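You operate a simulated robot arm through the tools that you are given. There is no shell and no other tool.

Carry out the task below with a simulated two-armed robot. There is one attempt and no reset: what you move stays moved.

JOB
Stack the small carton marked "cable seals" from the right bench on top of the small carton marked "holders". Put the small foam block on the right bench away on the bottom shelf of the narrow rack. Open the left drawer of the right bench, press the hold button of the teal meter to switch it off and shut the drawer again. Open the right drawer of the middle bench, take the small green cap from the small black tray and put it in the foam nest on the trolley and shut the drawer again. Put two of the signs from the middle bench on the top deck of the trolley. The order is free. Set down upright: sign.

It is judged by the outcome, as a careful person would: the job done as asked, and still so three seconds after it is handed in. It fails if anything else is knocked over, pushed out of place, dropped, spilled or broken. A push-on lid holds only when it is set on centred and level and pressed home; a screw cap is set on level and turned clockwise until tight.

ROBOT AND FRAMES
Two 7-joint arms with two-finger parallel grippers on one trunk, on a base that moves. Base frame: it is fixed to the floor where the robot stands at the start and does not move with it; the origin is under the middle of the robot, x ahead of it, y to its left, z up. Readings come in m, degrees, newtons and seconds.
The left shoulder is at the start at [0.071, 0.156, 1.005], the right one opposite. Each reaches about 1.231 m from its shoulder. Places, roughly: bottom shelf of the narrow rack [0.3, 1.4, 0.2]; foam nest on the trolley [1.9, -0.7, 0.8]; hold button of the teal meter [-0.4, -3.2, 0.6]; left drawer of the right bench [-0.5, -3.1, 0.6]; right drawer of the middle bench [0, -2.9, 0.6]; sign [0, -3.25, 0.75]; small carton [-0.75, -3.5, 0.75]; small foam block (10x13x7 cm) [-0.7, -3.2, 0.8]; small green cap (3x3x2 cm) [0.1, -3, 0.6]; top deck of the trolley [1.8, -0.3, 0.8]. Payload 3.91 kg a hand.
Tool frame (each hand has its own): the origin (TCP) lies between the finger pads and is the grasp point; the fingertips stand 0.03 m ahead of it; z points along the fingers, y is the line along which they close. Largest opening 0.11 m; finger width 0.02, thickness 0.01; the body of the gripper, 0.048 by 0.112 m, starts 0.055 m behind the TCP.
Orientation is told as [roll, pitch, yaw] about the base's x, y, z axes, in that order, counted from this pose: with the fingers straight down and closing along the base's y, the tool's x points along the base's -x, its y along +y and its z along -z.

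CONTROLS
- The arms move only by the tool move_arm. It takes "left_rows", "right_rows" or both (then of equal length, played together; a hand with none holds still); each is a list of rows, each a list of 7 numbers: the shift along the tool's x, y, z in m, then the turn, a rotation vector about the tool's x, y, z in rad, then the finger opening in m, from 0 to 0.11. In form: [[dx, dy, dz, wx, wy, wz, claw], ...]. A call has 1 to 20 rows; each row shifts and turns the commanded pose from where the row before left it, along the tool's axes as they then stand. Rows are played at 5 a second. More than 0.05 m and 8.6 degrees between two rows, or a gripper value outside its range, and nothing of the call is played. A pose out of reach is approached as far as the arm can. The call stops where the force on the tool passes 40 N (or 10 N more than at its start, if that is more) or the arm is blocked; 0.2 s more then pass. Each finger travels about 0.108 m/s and halts on what it meets, pressing with about 40 N; the grip force reading is that of the motor and also rises with nothing between the fingers. The clock runs only during rows and for 0.2 s after the last one: add rows that do not move to give the fingers time. It gives the time, the measured TCP pose, the force on the tool (base axes), the opening and the grip force at its end, in the units of the frame above (readings bear some noise), with the torque about the TCP (base axes, N m) and any sound that the robot's microphone picked up.
- Cameras (640 x 400 px; columns grow to the right, rows downward): "scene" is now at [0.1431, 0.0006, 1.2445]; the picture's right is [0.01, -1.00, 0.00], its down [-0.45, -0.01, -0.89] and it looks along [0.89, 0.01, -0.45] (base axes); focal length 280 px, centre (320, 200). "left" rides on the left gripper at [0.072, -0.017, -0.104] in its tool frame; the picture's right is [0.23, 0.97, 0.00], its down [-0.76, 0.18, -0.62] and it looks along [-0.61, 0.14, 0.78] (tool axes); focal length 222 px, centre (320, 200). "right" rides on the right gripper at [0.072, 0.017, -0.103] in its tool frame; the picture's right is [-0.23, 0.97, 0.00], its down [-0.76, -0.18, -0.62] and it looks along [-0.61, -0.14, 0.78] (tool axes); focal length 222 px, centre (320, 200). There is no depth. A picture from a camera that has moved, and an enlarged one, comes with that camera's place and axes in the base frame and with its lens.
- capture(camera): a new picture of that camera. It takes no simulated time.
- move_column(by): slides the trunk up (or, below 0, down) by that many m; the arms and the scene camera ride with it, the base frame stays. It gives what a move gives, with no picture.
- drive_base(legs): drives the robot by 1 to 6 legs, each [ahead, left, turn to the left] in m, m and degrees, along the robot's own axes; the way and the turn of a leg run together, so that a leg with both is an arc; at most 1.5 m and 180 degrees a leg. The arms and the cameras ride along, it lands a little off, and it stops where it bumps. It gives what a move gives.
- turn_head(pan, tilt): turns the head with the scene camera to pan (to the left, within 86 degrees either way) and tilt (down, from -29 to 69), counted from straight ahead of the robot. It gives what a move gives.
- inspect(camera, box): a new picture of the part [left, top, right, bottom] of that camera's present view, enlarged. It takes no simulated time.
- hand_in(): hands the job in; it is judged then, once.

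Places have to be worked out from the pictures, the camera data and where the tool is seen. Open the grippers and draw the arms clear of the work before you hand the job in, unless the task says otherwise.

The tools are called after "Emit:" by a JSON object that holds its "op" and its "data". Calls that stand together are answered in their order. move_arm: Moves the arms, as the interface text tells. Its arguments: {"type":"object","properties":{"left_rows":{"type":"array"},"right_rows":{"type":"array"}},"required":[]} The other tools are called the same way: move_column (by) moves the trunk up or down; drive_base (legs) drives the base; turn_head (pan, tilt) turns the head that bears the scene camera; capture (camera) takes a picture; inspect (camera, box) takes an enlarged picture of a part of a camera's view; hand_in () hands the job in.

At the start:

```text
t: 0.0
left_position: [0.788, 0.3191, 0.9893]
left_orientation: [0.0, 0.0, 0.0]
left_force: [-0.8, 0.4, 0.2]
left_wrist_torque: [0.0, -0.04, -0.01]
left_grip_width: 0.1101
left_grip_force: 0.1
right_position: [0.7303, -0.3928, 0.9874]
right_orientation: [-0.1, 0.0, 0.0]
right_force: [0.0, -0.1, 0.7]
right_wrist_torque: [0.01, 0.01, 0.01]
right_grip_width: 0.1102
right_grip_force: 0.0
trunk travel left (down, up): [-0.45, 0.49]
robot x, y, heading: [-0.0021, -0.0008, 0.2]
head pan, tilt (commanded): [0.8, 26.7]
```

scene: 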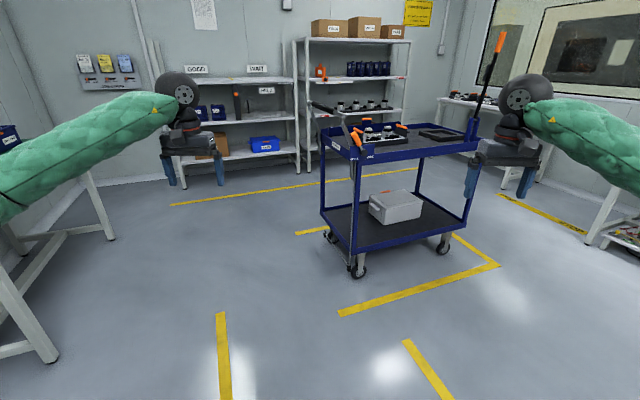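
right: 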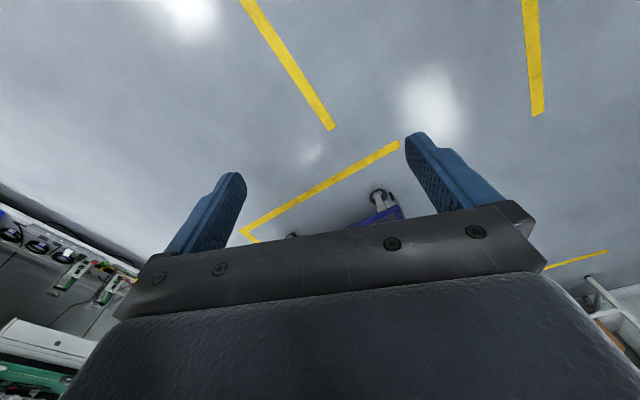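
left: 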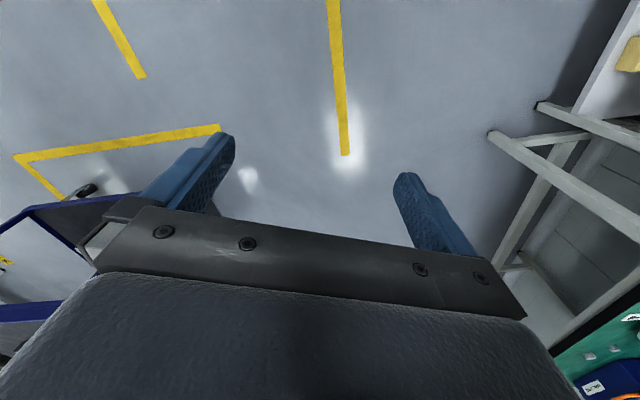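

I'll start by looking around with the head to learn the surroundings: first right, towards the benches.

Emit:
{"op": "turn_head", "data": {"pan": -80, "tilt": 20}}

Emit:
{"op": "capture", "data": {"camera": "scene"}}

Emit:
{"op": "turn_head", "data": {"pan": 80, "tilt": 25}}

Emit:
{"op": "capture", "data": {"camera": "scene"}}

```text
t: 1.5
left_position: [0.7871, 0.3186, 0.9885]
left_orientation: [0.0, -0.1, 0.0]
left_force: [-0.4, -0.2, 0.5]
left_wrist_torque: [0.0, 0.02, -0.01]
left_grip_width: 0.1102
left_grip_force: 0.1
right_position: [0.7308, -0.3944, 0.9869]
right_orientation: [0.0, 0.0, 0.0]
right_force: [0.3, -0.4, 0.6]
right_wrist_torque: [0.0, 0.04, -0.01]
right_grip_width: 0.1099
right_grip_force: 0.0
trunk travel left (down, up): [-0.45, 0.49]
robot x, y, heading: [-0.0022, 0.002, 0.2]
head pan, tilt (commanded): [-80.0, 20.0]
```

```text
taken
camera scene: at [0.0678, -0.0923, 1.2554], right [-0.98, -0.17, 0.0], down [-0.06, 0.34, -0.94], along [0.16, -0.93, -0.34], focal length 280 px, centre (320, 200)
```

scene: 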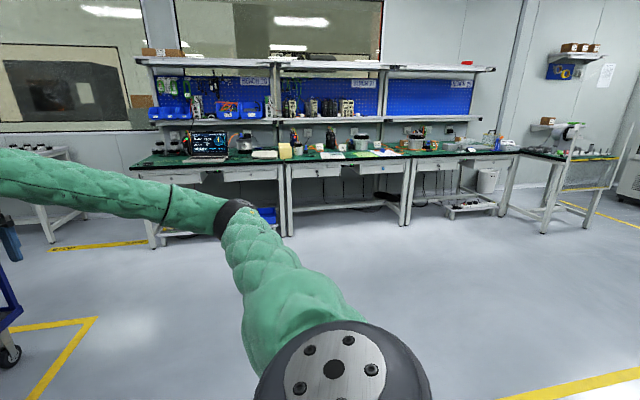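

```text
t: 4.0
left_position: [0.7875, 0.3195, 0.9893]
left_orientation: [0.1, 0.0, 0.0]
left_force: [-0.2, 0.2, -0.2]
left_wrist_torque: [-0.03, 0.0, 0.02]
left_grip_width: 0.1102
left_grip_force: 0.1
right_position: [0.731, -0.3935, 0.9864]
right_orientation: [-0.1, 0.0, 0.0]
right_force: [-0.7, -0.1, 0.0]
right_wrist_torque: [0.0, 0.07, 0.02]
right_grip_width: 0.11
right_grip_force: 0.0
trunk travel left (down, up): [-0.45, 0.49]
robot x, y, heading: [0.0017, 0.0044, -0.2]
head pan, tilt (commanded): [80.0, 25.0]
```

```text
taken
camera scene: at [0.0676, 0.0901, 1.2473], right [0.98, -0.17, 0.0], down [-0.07, -0.42, -0.91], along [0.16, 0.89, -0.42], focal length 280 px, centre (320, 200)
```

scene: 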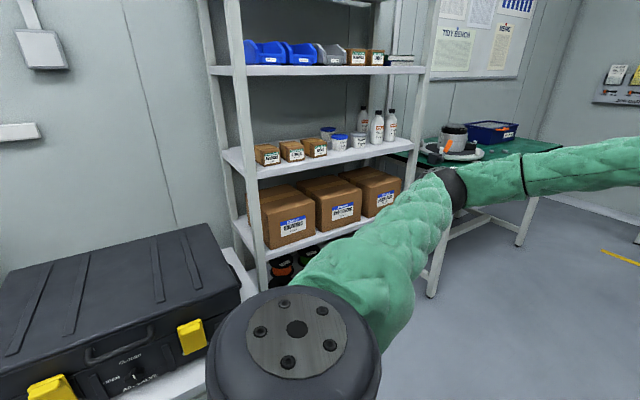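

The benches are to the right (−y) with three bench sections; the narrow rack is to the left. I'll zoom in at the benches from here.

Emit:
{"op": "turn_head", "data": {"pan": -86, "tilt": 15}}

Emit:
{"op": "inspect", "data": {"camera": "scene", "box": [240, 80, 400, 180]}}

Emit:
{"op": "inspect", "data": {"camera": "scene", "box": [360, 80, 520, 180]}}

Emit:
{"op": "inspect", "data": {"camera": "scene", "box": [120, 80, 280, 180]}}

```text
t: 6.5
left_position: [0.7877, 0.3195, 0.9893]
left_orientation: [0.1, 0.1, 0.0]
left_force: [0.3, -0.5, -0.3]
left_wrist_torque: [0.04, -0.02, 0.01]
left_grip_width: 0.11
left_grip_force: 0.1
right_position: [0.7316, -0.3936, 0.9879]
right_orientation: [0.0, 0.1, 0.0]
right_force: [0.0, 0.6, 0.1]
right_wrist_torque: [0.0, 0.0, -0.02]
right_grip_width: 0.1104
right_grip_force: 0.1
trunk travel left (down, up): [-0.45, 0.49]
robot x, y, heading: [-0.0033, 0.0035, 0.3]
head pan, tilt (commanded): [-85.9, 15.0]
```

```text
4.00 times, centred on (320, 130) of scene
camera zoom: at [0.0582, -0.0938, 1.2635], right [-1.0, -0.07, 0.0], down [-0.02, 0.26, -0.97], along [0.07, -0.96, -0.26], focal length 1119 px, centre (320, 480)
```

zoom: 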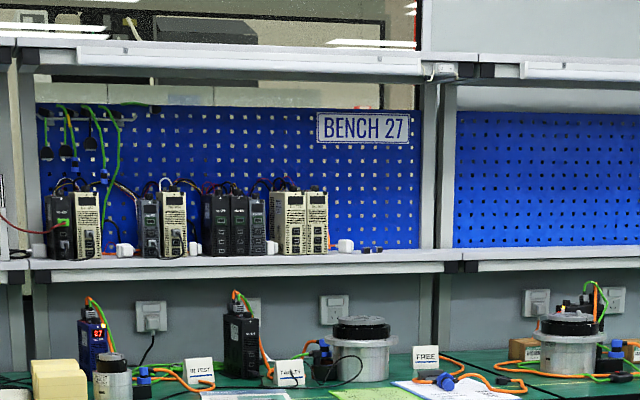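

```text
4.00 times, centred on (440, 130) of scene
camera zoom: at [0.0582, -0.0938, 1.2635], right [-1.0, -0.07, 0.0], down [-0.02, 0.26, -0.97], along [0.07, -0.96, -0.26], focal length 1119 px, centre (-160, 480)
```

zoom: 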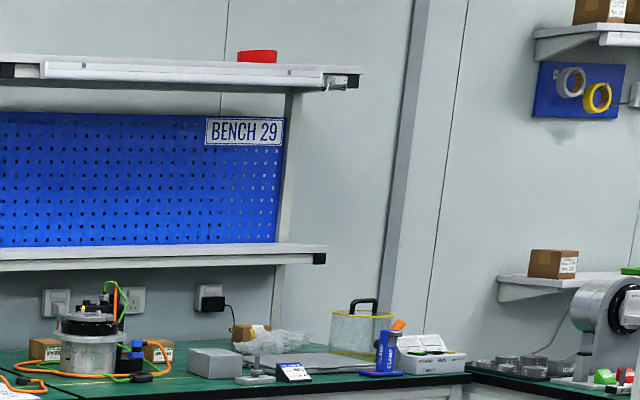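

```text
4.00 times, centred on (200, 130) of scene
camera zoom: at [0.0582, -0.0938, 1.2635], right [-1.0, -0.07, 0.0], down [-0.02, 0.26, -0.97], along [0.07, -0.96, -0.26], focal length 1119 px, centre (800, 480)
```

zoom: 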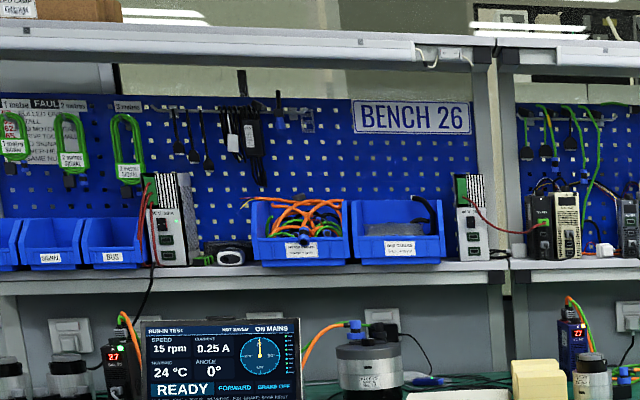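

Middle bench is "Bench 27" (signs IN TEST, FAULTY, FREE), right one "Bench 29". I'll turn toward the benches and drive closer, stopping well short to look.

Emit:
{"op": "drive_base", "data": {"legs": [[0, 0, -90], [1.3, 0, 0]]}}

Emit:
{"op": "turn_head", "data": {"pan": 0, "tilt": 25}}

Emit:
{"op": "capture", "data": {"camera": "scene"}}

```text
t: 16.9
left_position: [0.3785, -2.0965, 0.9882]
left_orientation: [0.1, 0.1, -88.3]
left_force: [0.3, 0.1, -0.4]
left_wrist_torque: [0.03, 0.0, 0.01]
left_grip_width: 0.1101
left_grip_force: 0.1
right_position: [-0.3369, -2.0612, 0.9868]
right_orientation: [0.0, 0.0, -88.3]
right_force: [-0.9, 0.8, 0.0]
right_wrist_torque: [0.0, 0.0, -0.06]
right_grip_width: 0.1098
right_grip_force: 0.1
trunk travel left (down, up): [-0.45, 0.49]
robot x, y, heading: [0.0331, -1.3215, -88.5]
head pan, tilt (commanded): [-85.9, 15.0]
```

```text
t: 18.5
left_position: [0.3774, -2.0968, 0.9887]
left_orientation: [0.0, 0.0, -88.2]
left_force: [-0.3, -0.1, 0.0]
left_wrist_torque: [0.04, 0.01, -0.04]
left_grip_width: 0.1098
left_grip_force: 0.0
right_position: [-0.3377, -2.0609, 0.9861]
right_orientation: [0.1, -0.1, -88.3]
right_force: [0.4, 0.3, -0.9]
right_wrist_torque: [-0.02, 0.03, -0.01]
right_grip_width: 0.11
right_grip_force: 0.2
trunk travel left (down, up): [-0.45, 0.49]
robot x, y, heading: [0.0384, -1.3205, -88.4]
head pan, tilt (commanded): [0.0, 25.0]
```

```text
taken
camera scene: at [0.0396, -1.4625, 1.2473], right [-1.0, -0.03, 0.0], down [-0.01, 0.42, -0.91], along [0.03, -0.91, -0.42], focal length 280 px, centre (320, 200)
```

scene: 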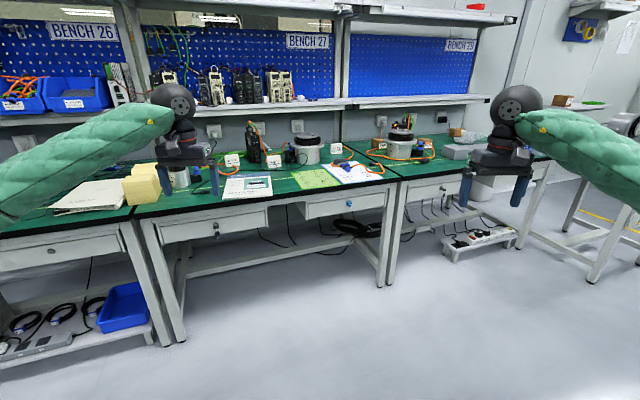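

Zooming in on the drawers and the bench tops.

Emit:
{"op": "inspect", "data": {"camera": "scene", "box": [210, 110, 410, 235]}}

Emit:
{"op": "inspect", "data": {"camera": "scene", "box": [360, 90, 560, 215]}}

```text
3.20 times, centred on (310, 172) of scene
camera zoom: at [0.0396, -1.4625, 1.2473], right [-1.0, -0.03, 0.0], down [-0.01, 0.42, -0.91], along [0.03, -0.91, -0.42], focal length 895 px, centre (352, 288)
```

zoom: 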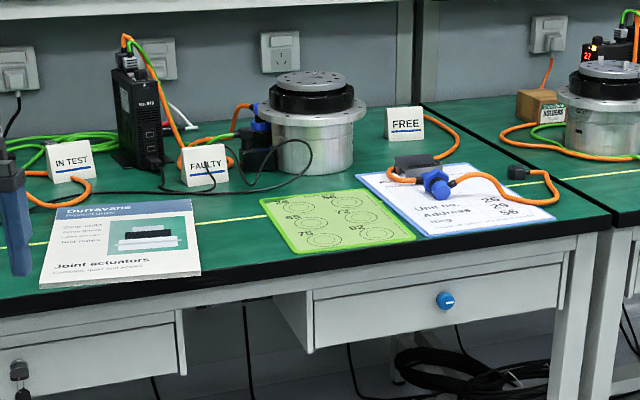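

```text
3.20 times, centred on (460, 152) of scene
camera zoom: at [0.0396, -1.4625, 1.2473], right [-1.0, -0.03, 0.0], down [-0.01, 0.42, -0.91], along [0.03, -0.91, -0.42], focal length 895 px, centre (-128, 352)
```

zoom: 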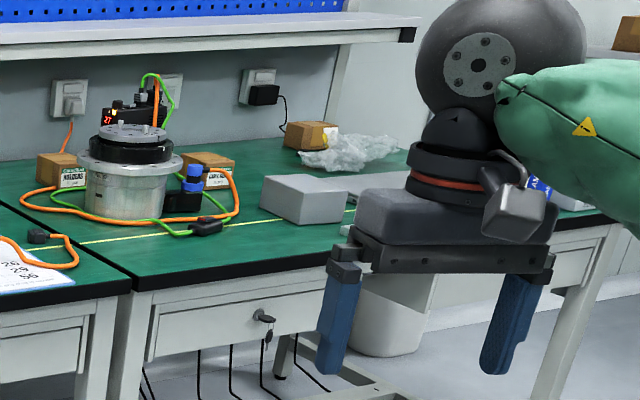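

Blue-knob drawer is the right drawer of the middle bench; the right bench's left drawer has a lock with key. I move in front of the right bench and look again from closer.

Emit:
{"op": "drive_base", "data": {"legs": [[0, 0, -1.6], [0.6, -0.5, 0]]}}

Emit:
{"op": "capture", "data": {"camera": "scene"}}

Emit:
{"op": "inspect", "data": {"camera": "scene", "box": [220, 60, 420, 185]}}

Emit:
{"op": "inspect", "data": {"camera": "scene", "box": [240, 140, 440, 265]}}

```text
t: 23.1
left_position: [-0.13, -2.7108, 0.9885]
left_orientation: [0.1, 0.2, -89.9]
left_force: [-0.1, -0.9, -0.2]
left_wrist_torque: [0.01, 0.0, 0.01]
left_grip_width: 0.1095
left_grip_force: 0.0
right_position: [-0.8431, -2.6551, 0.987]
right_orientation: [0.0, 0.1, -89.9]
right_force: [0.2, -0.7, 0.7]
right_wrist_torque: [-0.02, -0.02, 0.01]
right_grip_width: 0.1102
right_grip_force: 0.0
trunk travel left (down, up): [-0.45, 0.49]
robot x, y, heading: [-0.4478, -1.9265, -90.3]
head pan, tilt (commanded): [0.0, 25.0]
```

```text
taken
camera scene: at [-0.4484, -2.0677, 1.2472], right [-1.0, 0.0, 0.0], down [0.0, 0.42, -0.91], along [0.0, -0.91, -0.42], focal length 280 px, centre (320, 200)
```

scene: 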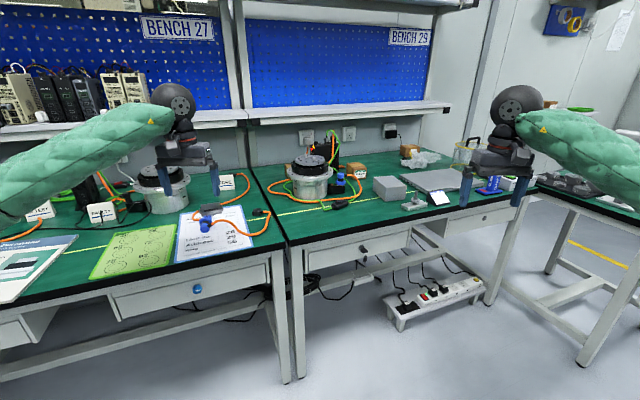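

```text
3.20 times, centred on (320, 122) of scene
camera zoom: at [-0.4484, -2.0677, 1.2472], right [-1.0, 0.0, 0.0], down [0.0, 0.42, -0.91], along [0.0, -0.91, -0.42], focal length 895 px, centre (320, 448)
```

zoom: 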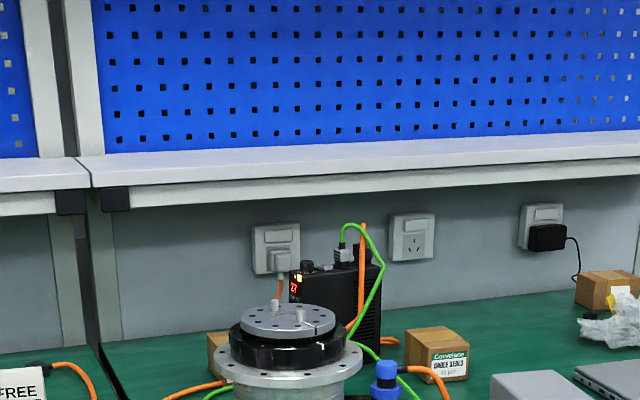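

```text
3.20 times, centred on (340, 202) of scene
camera zoom: at [-0.4484, -2.0677, 1.2472], right [-1.0, 0.0, 0.0], down [0.0, 0.42, -0.91], along [0.0, -0.91, -0.42], focal length 895 px, centre (256, 192)
```

zoom: 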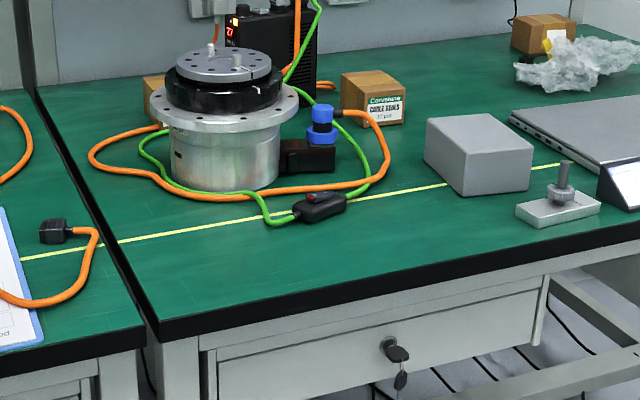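

The benches appear yawed about 21° against the base axes (right end farther away). I'll look to the right for free space before repositioning squarely to the bench.

Emit:
{"op": "turn_head", "data": {"pan": -60, "tilt": 30}}

Emit:
{"op": "capture", "data": {"camera": "scene"}}

```text
t: 24.4
left_position: [-0.1275, -2.7115, 0.9861]
left_orientation: [0.0, 0.0, -89.8]
left_force: [-1.4, 0.8, 1.0]
left_wrist_torque: [0.01, -0.04, 0.0]
left_grip_width: 0.1101
left_grip_force: 0.1
right_position: [-0.8424, -2.6558, 0.9866]
right_orientation: [0.0, 0.1, -89.9]
right_force: [-0.3, -0.2, -0.6]
right_wrist_torque: [-0.03, 0.03, -0.02]
right_grip_width: 0.11
right_grip_force: 0.0
trunk travel left (down, up): [-0.45, 0.49]
robot x, y, heading: [-0.4473, -1.923, -89.6]
head pan, tilt (commanded): [-60.0, 30.0]
```

```text
taken
camera scene: at [-0.5264, -2.0205, 1.2393], right [-0.5, 0.86, 0.0], down [0.43, 0.25, -0.87], along [-0.75, -0.43, -0.5], focal length 280 px, centre (320, 200)
```

scene: 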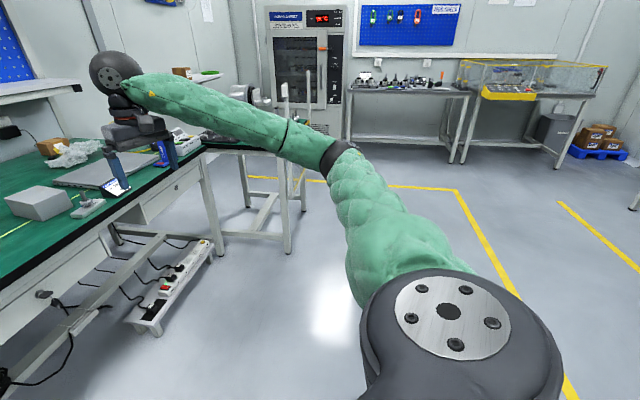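

Free floor on the right. I turn to face the bench squarely (heading about −69°) and shift to the right.

Emit:
{"op": "drive_base", "data": {"legs": [[0, 0, 20.6], [0.05, -0.46, 0]]}}

Emit:
{"op": "turn_head", "data": {"pan": 0, "tilt": 30}}

Emit:
{"op": "capture", "data": {"camera": "scene"}}

```text
t: 28.2
left_position: [-0.2856, -2.7564, 0.9893]
left_orientation: [0.0, 0.0, -69.1]
left_force: [0.3, -0.1, -0.2]
left_wrist_torque: [0.01, -0.01, 0.02]
left_grip_width: 0.11
left_grip_force: 0.0
right_position: [-0.9713, -2.9584, 0.9867]
right_orientation: [0.0, 0.0, -69.1]
right_force: [-0.3, 0.1, -0.3]
right_wrist_torque: [0.0, -0.04, -0.02]
right_grip_width: 0.1101
right_grip_force: 0.1
trunk travel left (down, up): [-0.45, 0.49]
robot x, y, heading: [-0.8636, -2.1343, -69.0]
head pan, tilt (commanded): [-60.0, 30.0]
```

```text
t: 29.6
left_position: [-0.2855, -2.7563, 0.9891]
left_orientation: [0.0, -0.1, -69.2]
left_force: [-0.2, 0.2, 0.2]
left_wrist_torque: [-0.01, -0.02, 0.0]
left_grip_width: 0.1099
left_grip_force: 0.1
right_position: [-0.972, -2.9584, 0.9868]
right_orientation: [-0.1, 0.0, -69.1]
right_force: [-0.1, -0.1, -0.2]
right_wrist_torque: [0.0, 0.03, 0.01]
right_grip_width: 0.1097
right_grip_force: 0.1
trunk travel left (down, up): [-0.45, 0.49]
robot x, y, heading: [-0.8649, -2.1337, -69.1]
head pan, tilt (commanded): [0.0, 30.0]
```

```text
taken
camera scene: at [-0.8132, -2.2675, 1.2393], right [-0.93, -0.36, 0.0], down [-0.18, 0.47, -0.87], along [0.31, -0.81, -0.5], focal length 280 px, centre (320, 200)
```

scene: 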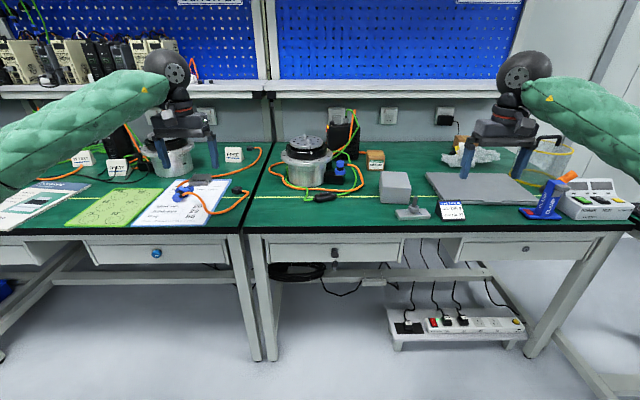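

The view is now square to the bench; the front edge is ~0.83 m ahead of me, bench top z≈0.745, and a shelf overhangs at about z 1.04. I'll raise the trunk to see behind the motor (holders carton).

Emit:
{"op": "move_column", "data": {"by": 0.4}}

Emit:
{"op": "turn_head", "data": {"pan": 0, "tilt": 40}}

Emit:
{"op": "capture", "data": {"camera": "scene"}}

Emit:
{"op": "inspect", "data": {"camera": "scene", "box": [240, 100, 440, 225]}}

```text
t: 33.4
left_position: [-0.2851, -2.7582, 1.3883]
left_orientation: [-0.1, 0.0, -69.1]
left_force: [0.5, 0.3, 0.0]
left_wrist_torque: [0.0, 0.0, 0.0]
left_grip_width: 0.11
left_grip_force: 0.0
right_position: [-0.9713, -2.9587, 1.3867]
right_orientation: [0.0, -0.1, -69.2]
right_force: [-0.5, -0.3, -0.8]
right_wrist_torque: [0.02, 0.01, 0.01]
right_grip_width: 0.1102
right_grip_force: 0.0
trunk travel left (down, up): [-0.85, 0.09]
robot x, y, heading: [-0.8654, -2.1356, -69.2]
head pan, tilt (commanded): [0.0, 30.0]
```

```text
t: 34.1
left_position: [-0.2846, -2.7564, 1.3893]
left_orientation: [0.0, 0.0, -69.1]
left_force: [0.2, -0.7, -0.3]
left_wrist_torque: [0.0, 0.01, -0.03]
left_grip_width: 0.1101
left_grip_force: 0.1
right_position: [-0.9711, -2.9579, 1.387]
right_orientation: [0.0, 0.0, -69.1]
right_force: [0.9, 0.3, 0.1]
right_wrist_torque: [-0.02, -0.01, 0.01]
right_grip_width: 0.1098
right_grip_force: 0.2
trunk travel left (down, up): [-0.85, 0.09]
robot x, y, heading: [-0.8629, -2.1373, -69.2]
head pan, tilt (commanded): [0.0, 40.0]
```

```text
taken
camera scene: at [-0.8149, -2.2627, 1.624], right [-0.93, -0.36, 0.0], down [-0.23, 0.6, -0.77], along [0.27, -0.72, -0.64], focal length 280 px, centre (320, 200)
```

scene: 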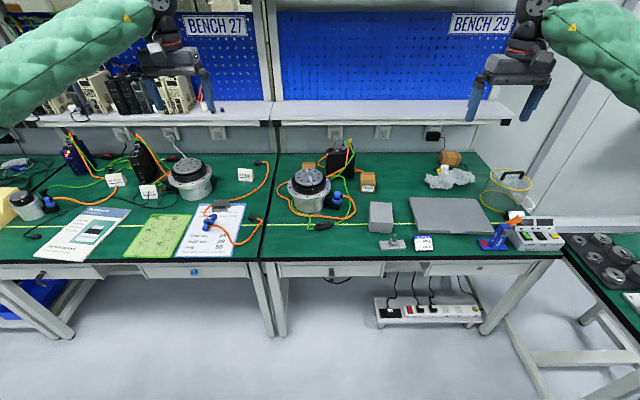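

```text
3.20 times, centred on (340, 162) of scene
camera zoom: at [-0.8149, -2.2627, 1.624], right [-0.93, -0.36, 0.0], down [-0.23, 0.6, -0.77], along [0.27, -0.72, -0.64], focal length 895 px, centre (256, 320)
```

zoom: 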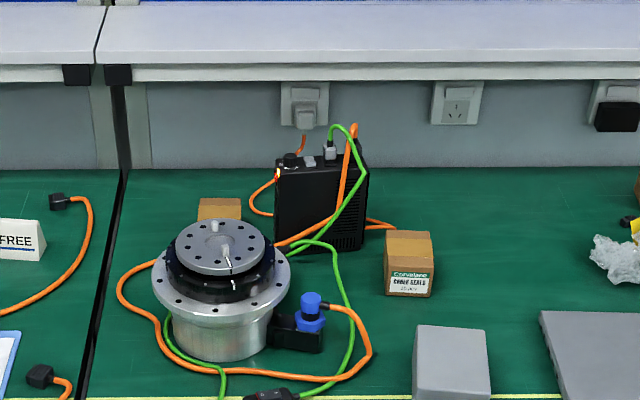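

Holders carton sits behind the motor, cable seals right of the driver box, both just in front of the shelf. I want to know my base's footprint before driving closer, so I look straight down.

Emit:
{"op": "turn_head", "data": {"pan": 0, "tilt": 69}}

Emit:
{"op": "capture", "data": {"camera": "scene"}}

Emit:
{"op": "turn_head", "data": {"pan": 0, "tilt": 40}}

Emit:
{"op": "inspect", "data": {"camera": "scene", "box": [280, 140, 400, 215]}}

```text
t: 35.0
left_position: [-0.2848, -2.7575, 1.3886]
left_orientation: [0.0, 0.0, -69.1]
left_force: [0.7, 0.8, 0.5]
left_wrist_torque: [-0.02, 0.01, 0.0]
left_grip_width: 0.1099
left_grip_force: 0.1
right_position: [-0.9712, -2.958, 1.3872]
right_orientation: [0.0, -0.1, -69.0]
right_force: [0.0, 0.2, -0.6]
right_wrist_torque: [0.0, 0.0, 0.0]
right_grip_width: 0.1099
right_grip_force: 0.0
trunk travel left (down, up): [-0.85, 0.09]
robot x, y, heading: [-0.8621, -2.1342, -68.9]
head pan, tilt (commanded): [0.0, 68.8]
```

```text
taken
camera scene: at [-0.8253, -2.2355, 1.5879], right [-0.93, -0.36, 0.0], down [-0.33, 0.87, -0.36], along [0.13, -0.34, -0.93], focal length 280 px, centre (320, 200)
```

scene: 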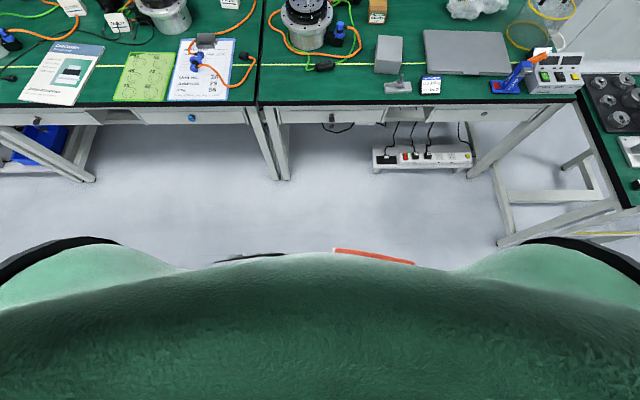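

```text
t: 36.0
left_position: [-0.2832, -2.7562, 1.3881]
left_orientation: [0.0, 0.0, -69.1]
left_force: [-0.3, 0.0, 0.6]
left_wrist_torque: [0.0, 0.0, 0.01]
left_grip_width: 0.11
left_grip_force: 0.0
right_position: [-0.9712, -2.9589, 1.3867]
right_orientation: [0.0, 0.0, -69.1]
right_force: [-0.5, 1.4, 0.3]
right_wrist_torque: [0.0, 0.0, 0.0]
right_grip_width: 0.1099
right_grip_force: 0.1
trunk travel left (down, up): [-0.85, 0.09]
robot x, y, heading: [-0.8642, -2.1359, -69.1]
head pan, tilt (commanded): [0.0, 40.0]
```

```text
5.33 times, centred on (340, 178) of scene
camera zoom: at [-0.815, -2.2625, 1.6239], right [-0.93, -0.36, 0.0], down [-0.23, 0.6, -0.77], along [0.27, -0.71, -0.64], focal length 1492 px, centre (213, 320)
```

zoom: 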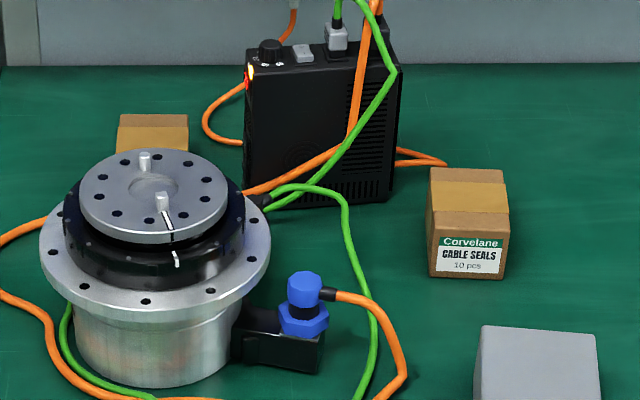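

Base front is ~0.35–0.4 m ahead of my centre. I'll zoom on both cartons to get their dimensions precisely.

Emit:
{"op": "inspect", "data": {"camera": "scene", "box": [352, 165, 384, 200]}}

Emit:
{"op": "inspect", "data": {"camera": "scene", "box": [290, 150, 330, 190]}}

```text
11.43 times, centred on (368, 182) of scene
camera zoom: at [-0.815, -2.2625, 1.6239], right [-0.93, -0.36, 0.0], down [-0.23, 0.6, -0.77], along [0.27, -0.71, -0.64], focal length 3197 px, centre (-229, 400)
```

zoom: 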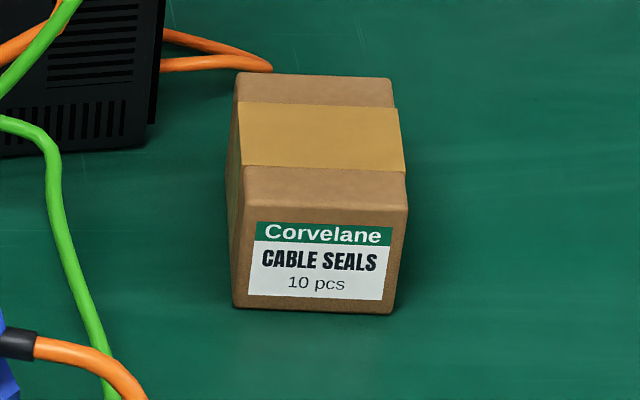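

```text
10.00 times, centred on (310, 170) of scene
camera zoom: at [-0.815, -2.2625, 1.6239], right [-0.93, -0.36, 0.0], down [-0.23, 0.6, -0.77], along [0.27, -0.71, -0.64], focal length 2797 px, centre (420, 500)
```

zoom: 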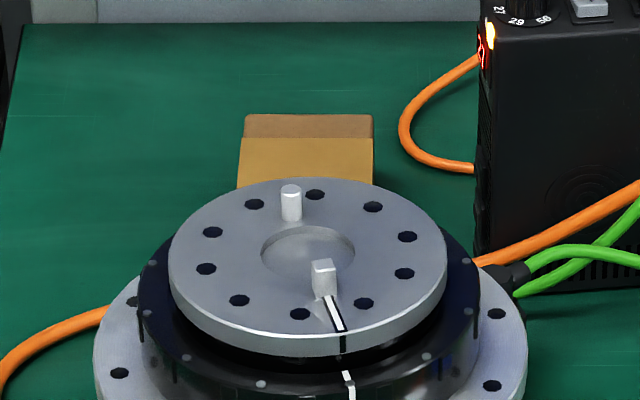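

Cable seals carton: 7.1×9.8×5.9 cm, centre at bench-forward F≈2.98, right R≈1.81; holders centre F≈3.08, R≈1.506. I drive 0.33 m closer and 0.1 m left, then lower the trunk partly.

Emit:
{"op": "drive_base", "data": {"legs": [[0.33, 0.1, 0]]}}

Emit:
{"op": "move_column", "data": {"by": -0.2}}

Emit:
{"op": "capture", "data": {"camera": "scene"}}

Emit:
{"op": "capture", "data": {"camera": "right"}}

```text
t: 38.2
left_position: [-0.0703, -3.0298, 1.3894]
left_orientation: [-0.1, 0.0, -68.8]
left_force: [-0.1, 0.0, 0.5]
left_wrist_torque: [0.01, -0.01, -0.01]
left_grip_width: 0.1097
left_grip_force: 0.1
right_position: [-0.7532, -3.233, 1.3867]
right_orientation: [0.0, 0.0, -68.8]
right_force: [-0.5, -0.5, 0.3]
right_wrist_torque: [0.02, 0.02, 0.03]
right_grip_width: 0.1103
right_grip_force: 0.1
trunk travel left (down, up): [-0.85, 0.09]
robot x, y, heading: [-0.6548, -2.4155, -68.8]
head pan, tilt (commanded): [0.0, 40.0]
```

```text
t: 40.4
left_position: [-0.068, -3.0294, 1.1894]
left_orientation: [0.0, 0.1, -68.8]
left_force: [0.5, 0.0, -0.3]
left_wrist_torque: [0.02, -0.01, 0.04]
left_grip_width: 0.1102
left_grip_force: 0.1
right_position: [-0.7531, -3.2332, 1.1871]
right_orientation: [0.1, 0.0, -68.8]
right_force: [-0.3, -0.6, 0.8]
right_wrist_torque: [0.01, -0.03, -0.01]
right_grip_width: 0.1098
right_grip_force: 0.0
trunk travel left (down, up): [-0.65, 0.29]
robot x, y, heading: [-0.6524, -2.4122, -68.9]
head pan, tilt (commanded): [0.0, 40.0]
```

```text
taken
camera scene: at [-0.6008, -2.5372, 1.424], right [-0.93, -0.36, 0.0], down [-0.23, 0.6, -0.77], along [0.28, -0.71, -0.64], focal length 280 px, centre (320, 200)
```

scene: 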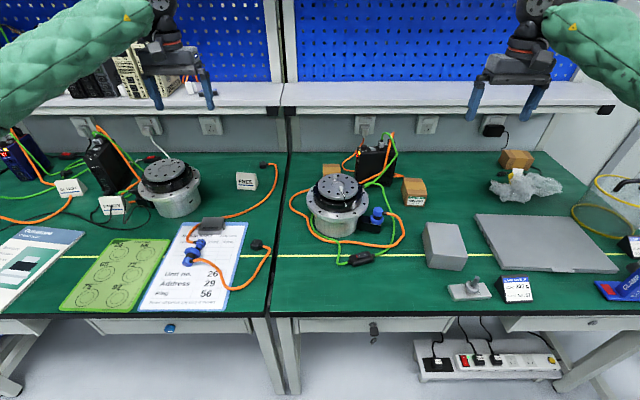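

```text
taken
camera right: at [-0.7654, -3.1604, 1.2907], right [0.99, 0.14, 0.0], down [0.11, -0.77, 0.62], along [0.09, -0.62, -0.78], focal length 222 px, centre (320, 200)
```

right: 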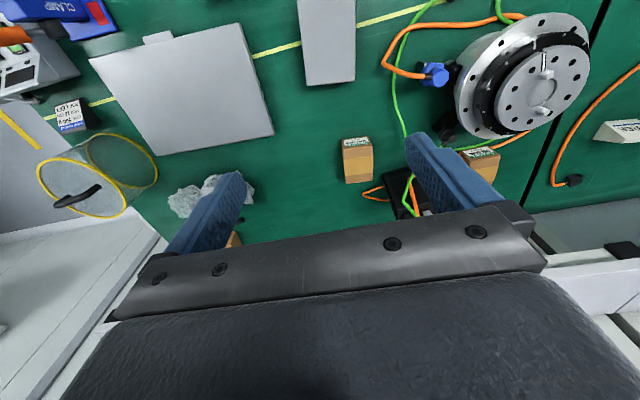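

Poses agree between views (cable-seals carton at about x −0.63, y −3.43). Before moving in, I check where the driver's green cable bulges relative to the carton.

Emit:
{"op": "inspect", "data": {"camera": "scene", "box": [330, 120, 450, 195]}}

Emit:
{"op": "inspect", "data": {"camera": "right", "box": [320, 80, 520, 205]}}

```text
5.33 times, centred on (390, 158) of scene
camera zoom: at [-0.6008, -2.5372, 1.424], right [-0.93, -0.36, 0.0], down [-0.23, 0.6, -0.77], along [0.28, -0.71, -0.64], focal length 1492 px, centre (-53, 427)
```

zoom: 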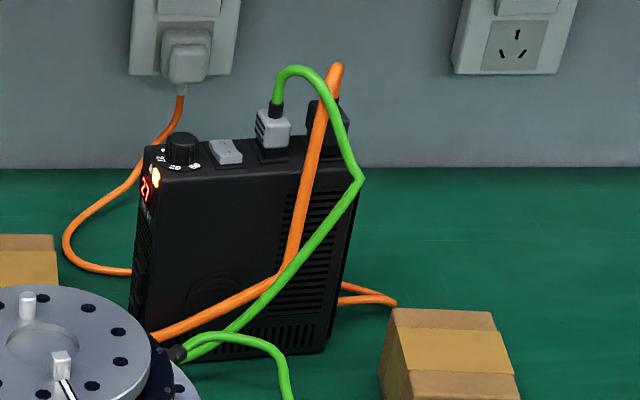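

```text
3.20 times, centred on (420, 142) of right
camera zoom: at [-0.7654, -3.1604, 1.2907], right [0.99, 0.14, 0.0], down [0.11, -0.77, 0.62], along [0.09, -0.62, -0.78], focal length 711 px, centre (0, 384)
```

zoom: 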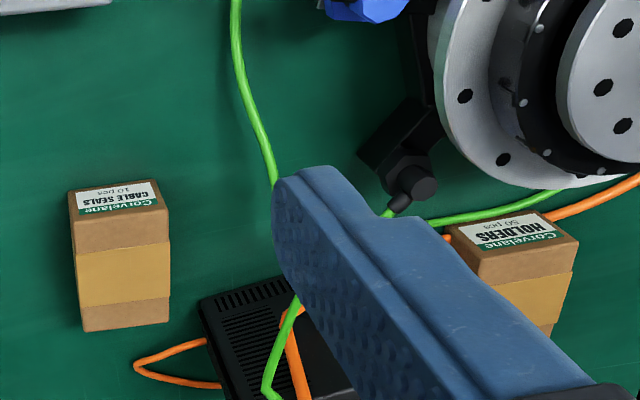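

The green cable bulge is at about R 1.73, z 0.93 — a few cm left of where my hand will go. I yaw and tilt the right hand 15° forward, open to 0.10, and move to a pre-grasp point 16 cm above the cable-seals carton.

Emit:
{"op": "move_arm", "data": {"right_rows": [[0, 0, 0, 0, 0, 0.077, 0.1], [0, 0, 0, 0, -0.1309, 0, 0.1], [0, 0, 0, 0, -0.1309, 0, 0.1], [-0.0188, 0.0072, 0.0357, 0, 0, 0, 0.1], [-0.0188, 0.0072, 0.0357, 0, 0, 0, 0.1], [-0.0188, 0.0072, 0.0357, 0, 0, 0, 0.1], [-0.0188, 0.0072, 0.0357, 0, 0, 0, 0.1], [-0.0188, 0.0072, 0.0357, 0, 0, 0, 0.1], [-0.0188, 0.0072, 0.0357, 0, 0, 0, 0.1], [-0.0188, 0.0072, 0.0357, 0, 0, 0, 0.1], [-0.0188, 0.0072, 0.0357, 0, 0, 0, 0.1], [0, 0, 0, 0, 0, 0, 0.1]]}}

Emit:
{"op": "capture", "data": {"camera": "right"}}

Emit:
{"op": "capture", "data": {"camera": "scene"}}

```text
t: 43.0
left_position: [-0.0689, -3.0291, 1.189]
left_orientation: [-0.1, 0.0, -68.7]
left_force: [-0.3, -0.3, 0.2]
left_wrist_torque: [0.01, -0.01, 0.03]
left_grip_width: 0.1098
left_grip_force: 0.0
right_position: [-0.6393, -3.4265, 0.9525]
right_orientation: [0.0, -15.1, -73.2]
right_force: [0.7, 0.4, 0.8]
right_wrist_torque: [-0.05, -0.03, 0.0]
right_grip_width: 0.1
right_grip_force: 0.1
trunk travel left (down, up): [-0.65, 0.29]
robot x, y, heading: [-0.6479, -2.4099, -69.0]
head pan, tilt (commanded): [0.0, 40.0]
```

```text
taken
camera right: at [-0.652, -3.3295, 1.0338], right [1.0, 0.07, 0.06], down [0.0, -0.6, 0.8], along [0.09, -0.8, -0.6], focal length 222 px, centre (320, 200)
```

right: 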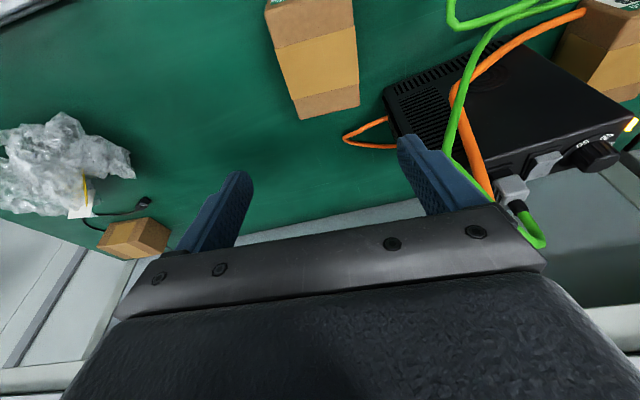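

```text
taken
camera scene: at [-0.6015, -2.5367, 1.4241], right [-0.93, -0.36, 0.0], down [-0.23, 0.6, -0.77], along [0.28, -0.71, -0.64], focal length 280 px, centre (320, 200)
```

scene: 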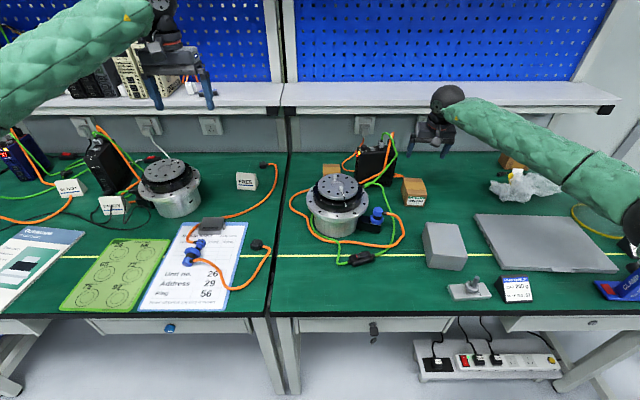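

The hand is over the carton with matching yaw. I descend to grasp height (z≈0.79) and close.

Emit:
{"op": "move_arm", "data": {"right_rows": [[0.0084, 0.001, 0.0314, 0, 0, 0, 0.1], [0.0084, 0.001, 0.0314, 0, 0, 0, 0.1], [0.0084, 0.001, 0.0314, 0, 0, 0, 0.1], [0.0084, 0.001, 0.0314, 0, 0, 0, 0.1], [0.0084, 0.001, 0.0314, 0, 0, 0, 0.1], [0, 0, 0, 0, 0, 0, 0.1]]}}

Emit:
{"op": "capture", "data": {"camera": "right"}}

Emit:
{"op": "inspect", "data": {"camera": "scene", "box": [330, 100, 490, 225]}}

```text
t: 44.4
left_position: [-0.0694, -3.0295, 1.1876]
left_orientation: [0.0, 0.0, -68.7]
left_force: [0.7, -0.6, 0.1]
left_wrist_torque: [-0.02, -0.01, 0.01]
left_grip_width: 0.1101
left_grip_force: 0.1
right_position: [-0.6316, -3.4255, 0.7873]
right_orientation: [0.0, -15.0, -73.4]
right_force: [0.3, 0.3, -0.2]
right_wrist_torque: [-0.02, 0.01, 0.01]
right_grip_width: 0.0999
right_grip_force: 0.2
trunk travel left (down, up): [-0.65, 0.29]
robot x, y, heading: [-0.6484, -2.4108, -68.9]
head pan, tilt (commanded): [0.0, 40.0]
```

```text
taken
camera right: at [-0.6448, -3.3283, 0.8674], right [1.0, 0.07, 0.06], down [0.0, -0.6, 0.8], along [0.09, -0.8, -0.6], focal length 222 px, centre (320, 200)
```

right: 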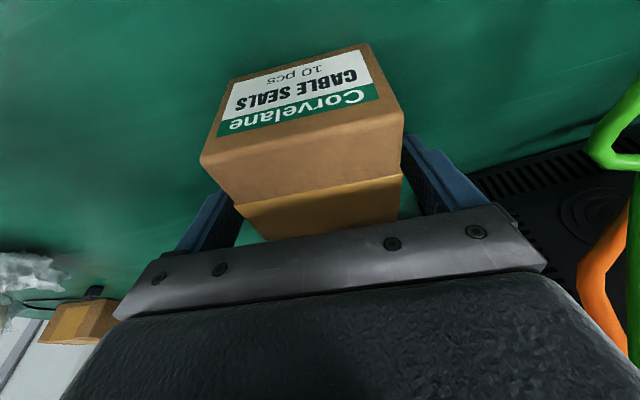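

```text
3.20 times, centred on (410, 162) of scene
camera zoom: at [-0.6009, -2.537, 1.424], right [-0.93, -0.36, 0.0], down [-0.23, 0.6, -0.77], along [0.28, -0.71, -0.64], focal length 895 px, centre (32, 320)
```

zoom: 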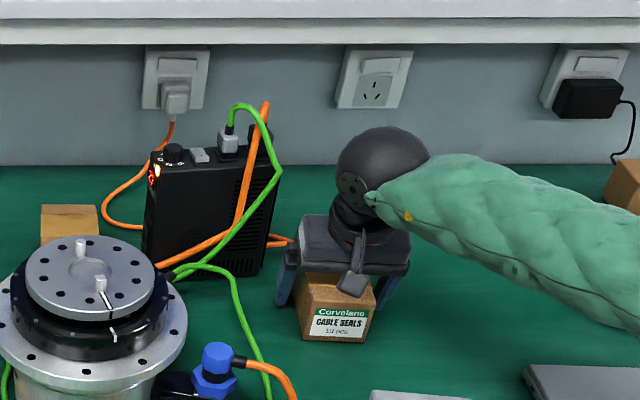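

The carton is between the fingers, nothing else touched. I close the gripper and then lift 3 cm to test.

Emit:
{"op": "move_arm", "data": {"right_rows": [[0, 0, 0, 0, 0, 0, 0.06], [0, 0, 0, 0, 0, 0, 0.05], [0, 0, 0, 0, 0, 0, 0.05], [0, 0, 0, 0, 0, 0, 0.05], [-0.0078, 0, -0.029, 0, 0, 0, 0.05], [0, 0, 0, 0, 0, 0, 0.05]]}}

Emit:
{"op": "capture", "data": {"camera": "right"}}

```text
t: 45.8
left_position: [-0.0686, -3.0303, 1.1882]
left_orientation: [-0.1, 0.1, -68.8]
left_force: [0.3, 0.0, -1.0]
left_wrist_torque: [-0.02, 0.0, -0.01]
left_grip_width: 0.1102
left_grip_force: 0.0
right_position: [-0.6319, -3.4266, 0.8158]
right_orientation: [0.0, -14.8, -73.3]
right_force: [-0.5, -0.3, -1.5]
right_wrist_torque: [0.01, 0.0, 0.01]
right_grip_width: 0.0697
right_grip_force: 39.6
trunk travel left (down, up): [-0.65, 0.29]
robot x, y, heading: [-0.6516, -2.4085, -68.9]
head pan, tilt (commanded): [0.0, 40.0]
```

```text
taken
camera right: at [-0.6447, -3.3301, 0.8973], right [1.0, 0.07, 0.06], down [0.0, -0.6, 0.8], along [0.09, -0.8, -0.6], focal length 222 px, centre (320, 200)
```

right: 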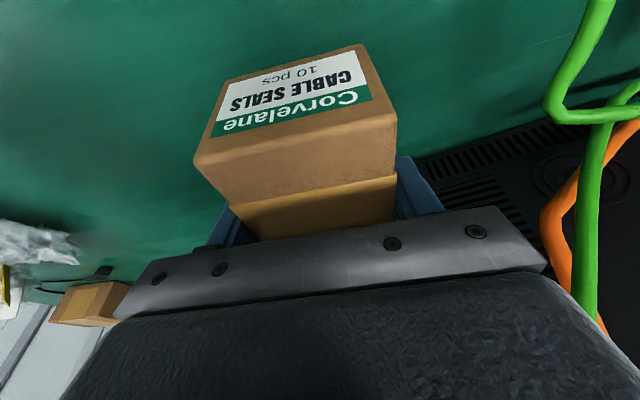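

Carton is held (width 0.070). I lift it straight up to z≈1.10, straighten yaw by 4.2°, then move left over to the holders carton staying high.

Emit:
{"op": "move_arm", "data": {"right_rows": [[-0.0105, 0, -0.0392, 0, 0, 0, 0.05], [-0.0105, 0, -0.0392, 0, 0, 0, 0.05], [-0.0105, 0, -0.0392, 0, 0, 0, 0.05], [-0.0105, 0, -0.0392, 0, 0, 0, 0.05], [-0.0105, 0, -0.0392, 0, 0, 0, 0.05], [-0.0105, 0, -0.0392, 0, 0, 0, 0.05], [-0.0105, 0, -0.0392, 0, 0, 0, 0.05], [0, 0, 0, -0.019, 0, -0.0708, 0.05], [0, 0.0438, 0, 0, 0, 0, 0.05], [0, 0.0438, 0, 0, 0, 0, 0.05], [0, 0.0438, 0, 0, 0, 0, 0.05], [0, 0.0438, 0, 0, 0, 0, 0.05], [0, 0.0438, 0, 0, 0, 0, 0.05], [0, 0.0438, 0, 0, 0, 0, 0.05], [0, 0.0438, 0, 0, 0, 0, 0.05], [0, 0, 0, 0, 0, 0, 0.05]]}}

Emit:
{"op": "capture", "data": {"camera": "right"}}

Emit:
{"op": "capture", "data": {"camera": "scene"}}

```text
t: 49.2
left_position: [-0.0698, -3.0297, 1.19]
left_orientation: [0.1, -0.1, -68.8]
left_force: [-0.4, -0.1, -0.3]
left_wrist_torque: [-0.01, 0.03, 0.0]
left_grip_width: 0.11
left_grip_force: 0.0
right_position: [-0.3467, -3.3148, 1.101]
right_orientation: [0.1, -15.0, -69.0]
right_force: [-0.2, -0.3, -0.7]
right_wrist_torque: [0.02, -0.03, 0.04]
right_grip_width: 0.0698
right_grip_force: 40.2
trunk travel left (down, up): [-0.65, 0.29]
robot x, y, heading: [-0.6512, -2.4079, -68.7]
head pan, tilt (commanded): [0.0, 40.0]
```

```text
taken
camera right: at [-0.366, -3.2185, 1.1819], right [0.99, 0.14, 0.06], down [0.04, -0.6, 0.8], along [0.15, -0.79, -0.6], focal length 222 px, centre (320, 200)
```

right: 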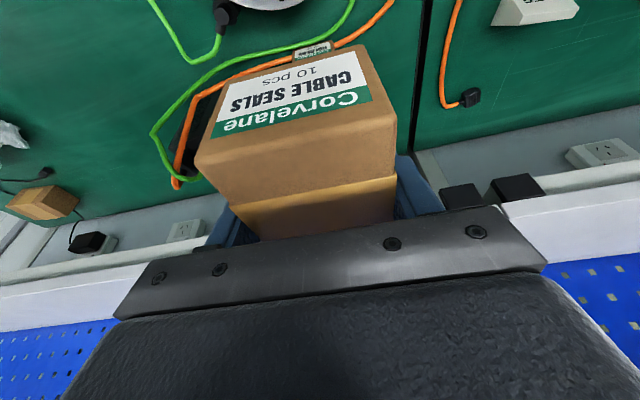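

```text
taken
camera scene: at [-0.602, -2.5379, 1.4239], right [-0.93, -0.36, 0.0], down [-0.23, 0.6, -0.77], along [0.28, -0.71, -0.64], focal length 280 px, centre (320, 200)
```

scene: 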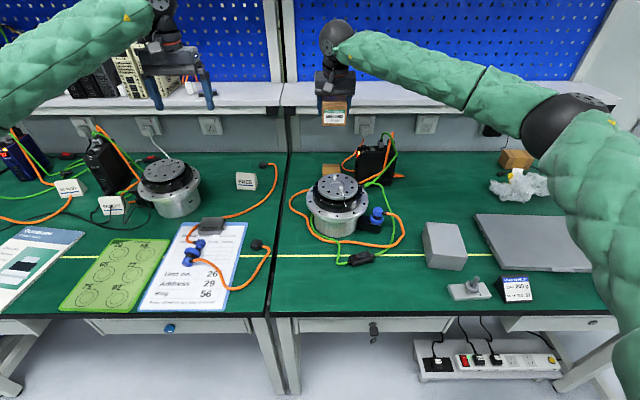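

TCP is at R 1.506, exactly aligned with the holders carton. I descend to z≈0.885 while moving forward to F≈3.04, then forward to F≈3.074, and check.

Emit:
{"op": "move_arm", "data": {"right_rows": [[-0.0015, 0, 0.0377, 0, 0, 0, 0.05], [-0.0015, 0, 0.0377, 0, 0, 0, 0.05], [-0.0015, 0, 0.0377, 0, 0, 0, 0.05], [-0.0015, 0, 0.0377, 0, 0, 0, 0.05], [-0.0015, 0, 0.0377, 0, 0, 0, 0.05], [-0.0015, 0, 0.0377, 0, 0, 0, 0.05], [-0.0328, 0, 0.0088, 0, 0, 0, 0.05], [0, 0, 0, 0, 0, 0, 0.05]]}}

Emit:
{"op": "capture", "data": {"camera": "right"}}

Emit:
{"op": "inspect", "data": {"camera": "scene", "box": [270, 90, 430, 215]}}

Emit:
{"op": "capture", "data": {"camera": "left"}}

```text
t: 51.0
left_position: [-0.0697, -3.0298, 1.1892]
left_orientation: [0.0, 0.0, -68.8]
left_force: [-1.2, -0.6, 0.9]
left_wrist_torque: [0.03, -0.04, 0.02]
left_grip_width: 0.11
left_grip_force: 0.1
right_position: [-0.3081, -3.4103, 0.8849]
right_orientation: [0.0, -15.0, -69.1]
right_force: [-1.3, -0.3, -0.3]
right_wrist_torque: [0.0, -0.05, 0.03]
right_grip_width: 0.0699
right_grip_force: 39.7
trunk travel left (down, up): [-0.65, 0.29]
robot x, y, heading: [-0.6489, -2.4096, -68.9]
head pan, tilt (commanded): [0.0, 40.0]
```

```text
taken
camera right: at [-0.3276, -3.3145, 0.9656], right [0.99, 0.14, 0.06], down [0.04, -0.6, 0.8], along [0.15, -0.79, -0.6], focal length 222 px, centre (320, 200)
```

right: 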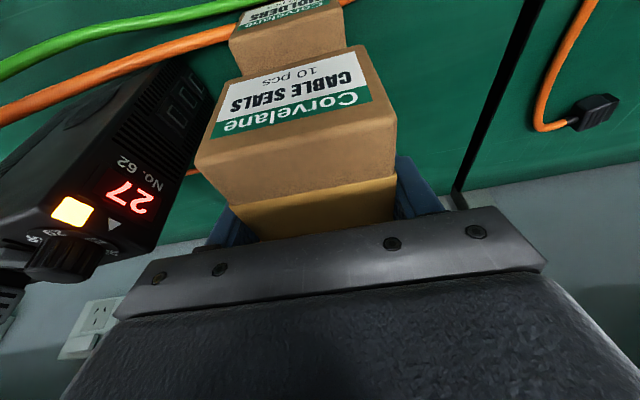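

```text
3.20 times, centred on (350, 152) of scene
camera zoom: at [-0.6016, -2.5376, 1.4239], right [-0.93, -0.36, 0.0], down [-0.23, 0.6, -0.77], along [0.28, -0.71, -0.64], focal length 895 px, centre (224, 352)
```

zoom: 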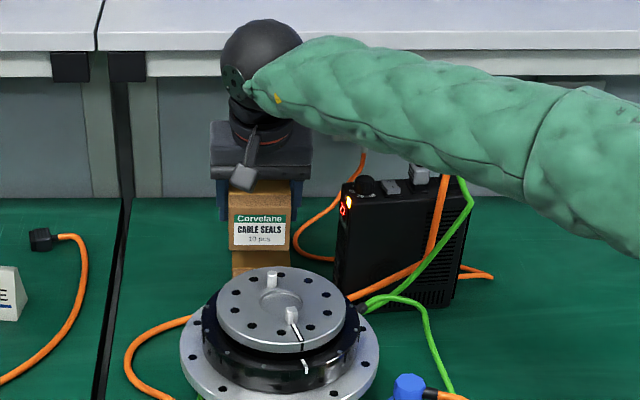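

```text
taken
camera left: at [-0.1105, -2.968, 1.2915], right [0.83, 0.56, 0.0], down [0.44, -0.65, 0.62], along [0.35, -0.51, -0.78], focal length 222 px, centre (320, 200)
```

left: 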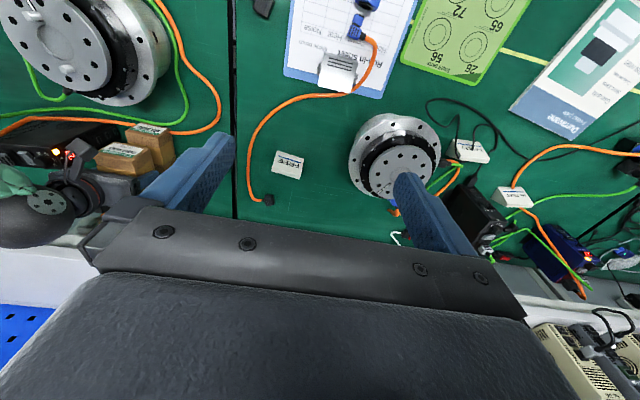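

The left camera has a side view of the two cartons; zooming there to check alignment.

Emit:
{"op": "inspect", "data": {"camera": "left", "box": [80, 105, 208, 185]}}

Emit:
{"op": "inspect", "data": {"camera": "right", "box": [160, 0, 440, 175]}}

```text
5.00 times, centred on (144, 145) of left
camera zoom: at [-0.1105, -2.968, 1.2915], right [0.83, 0.56, 0.0], down [0.44, -0.65, 0.62], along [0.35, -0.51, -0.78], focal length 1111 px, centre (1200, 475)
```

zoom: 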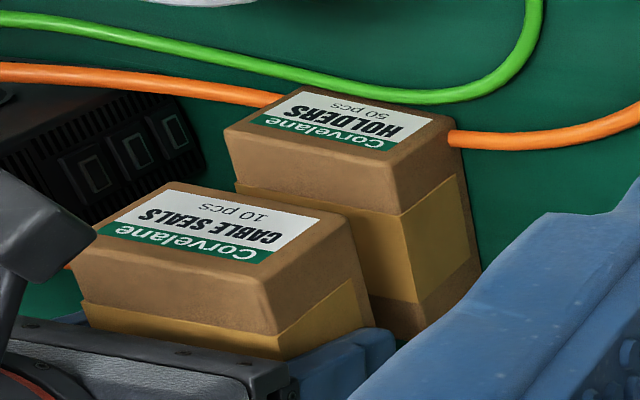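

```text
2.29 times, centred on (300, 88) of right
camera zoom: at [-0.3276, -3.3145, 0.9656], right [0.99, 0.14, 0.06], down [0.04, -0.6, 0.8], along [0.15, -0.79, -0.6], focal length 508 px, centre (366, 457)
```

zoom: 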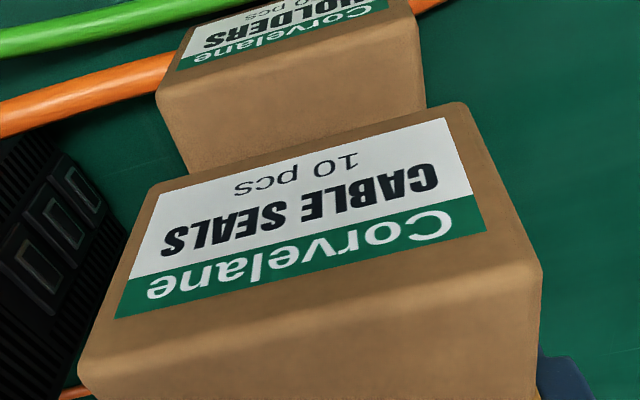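

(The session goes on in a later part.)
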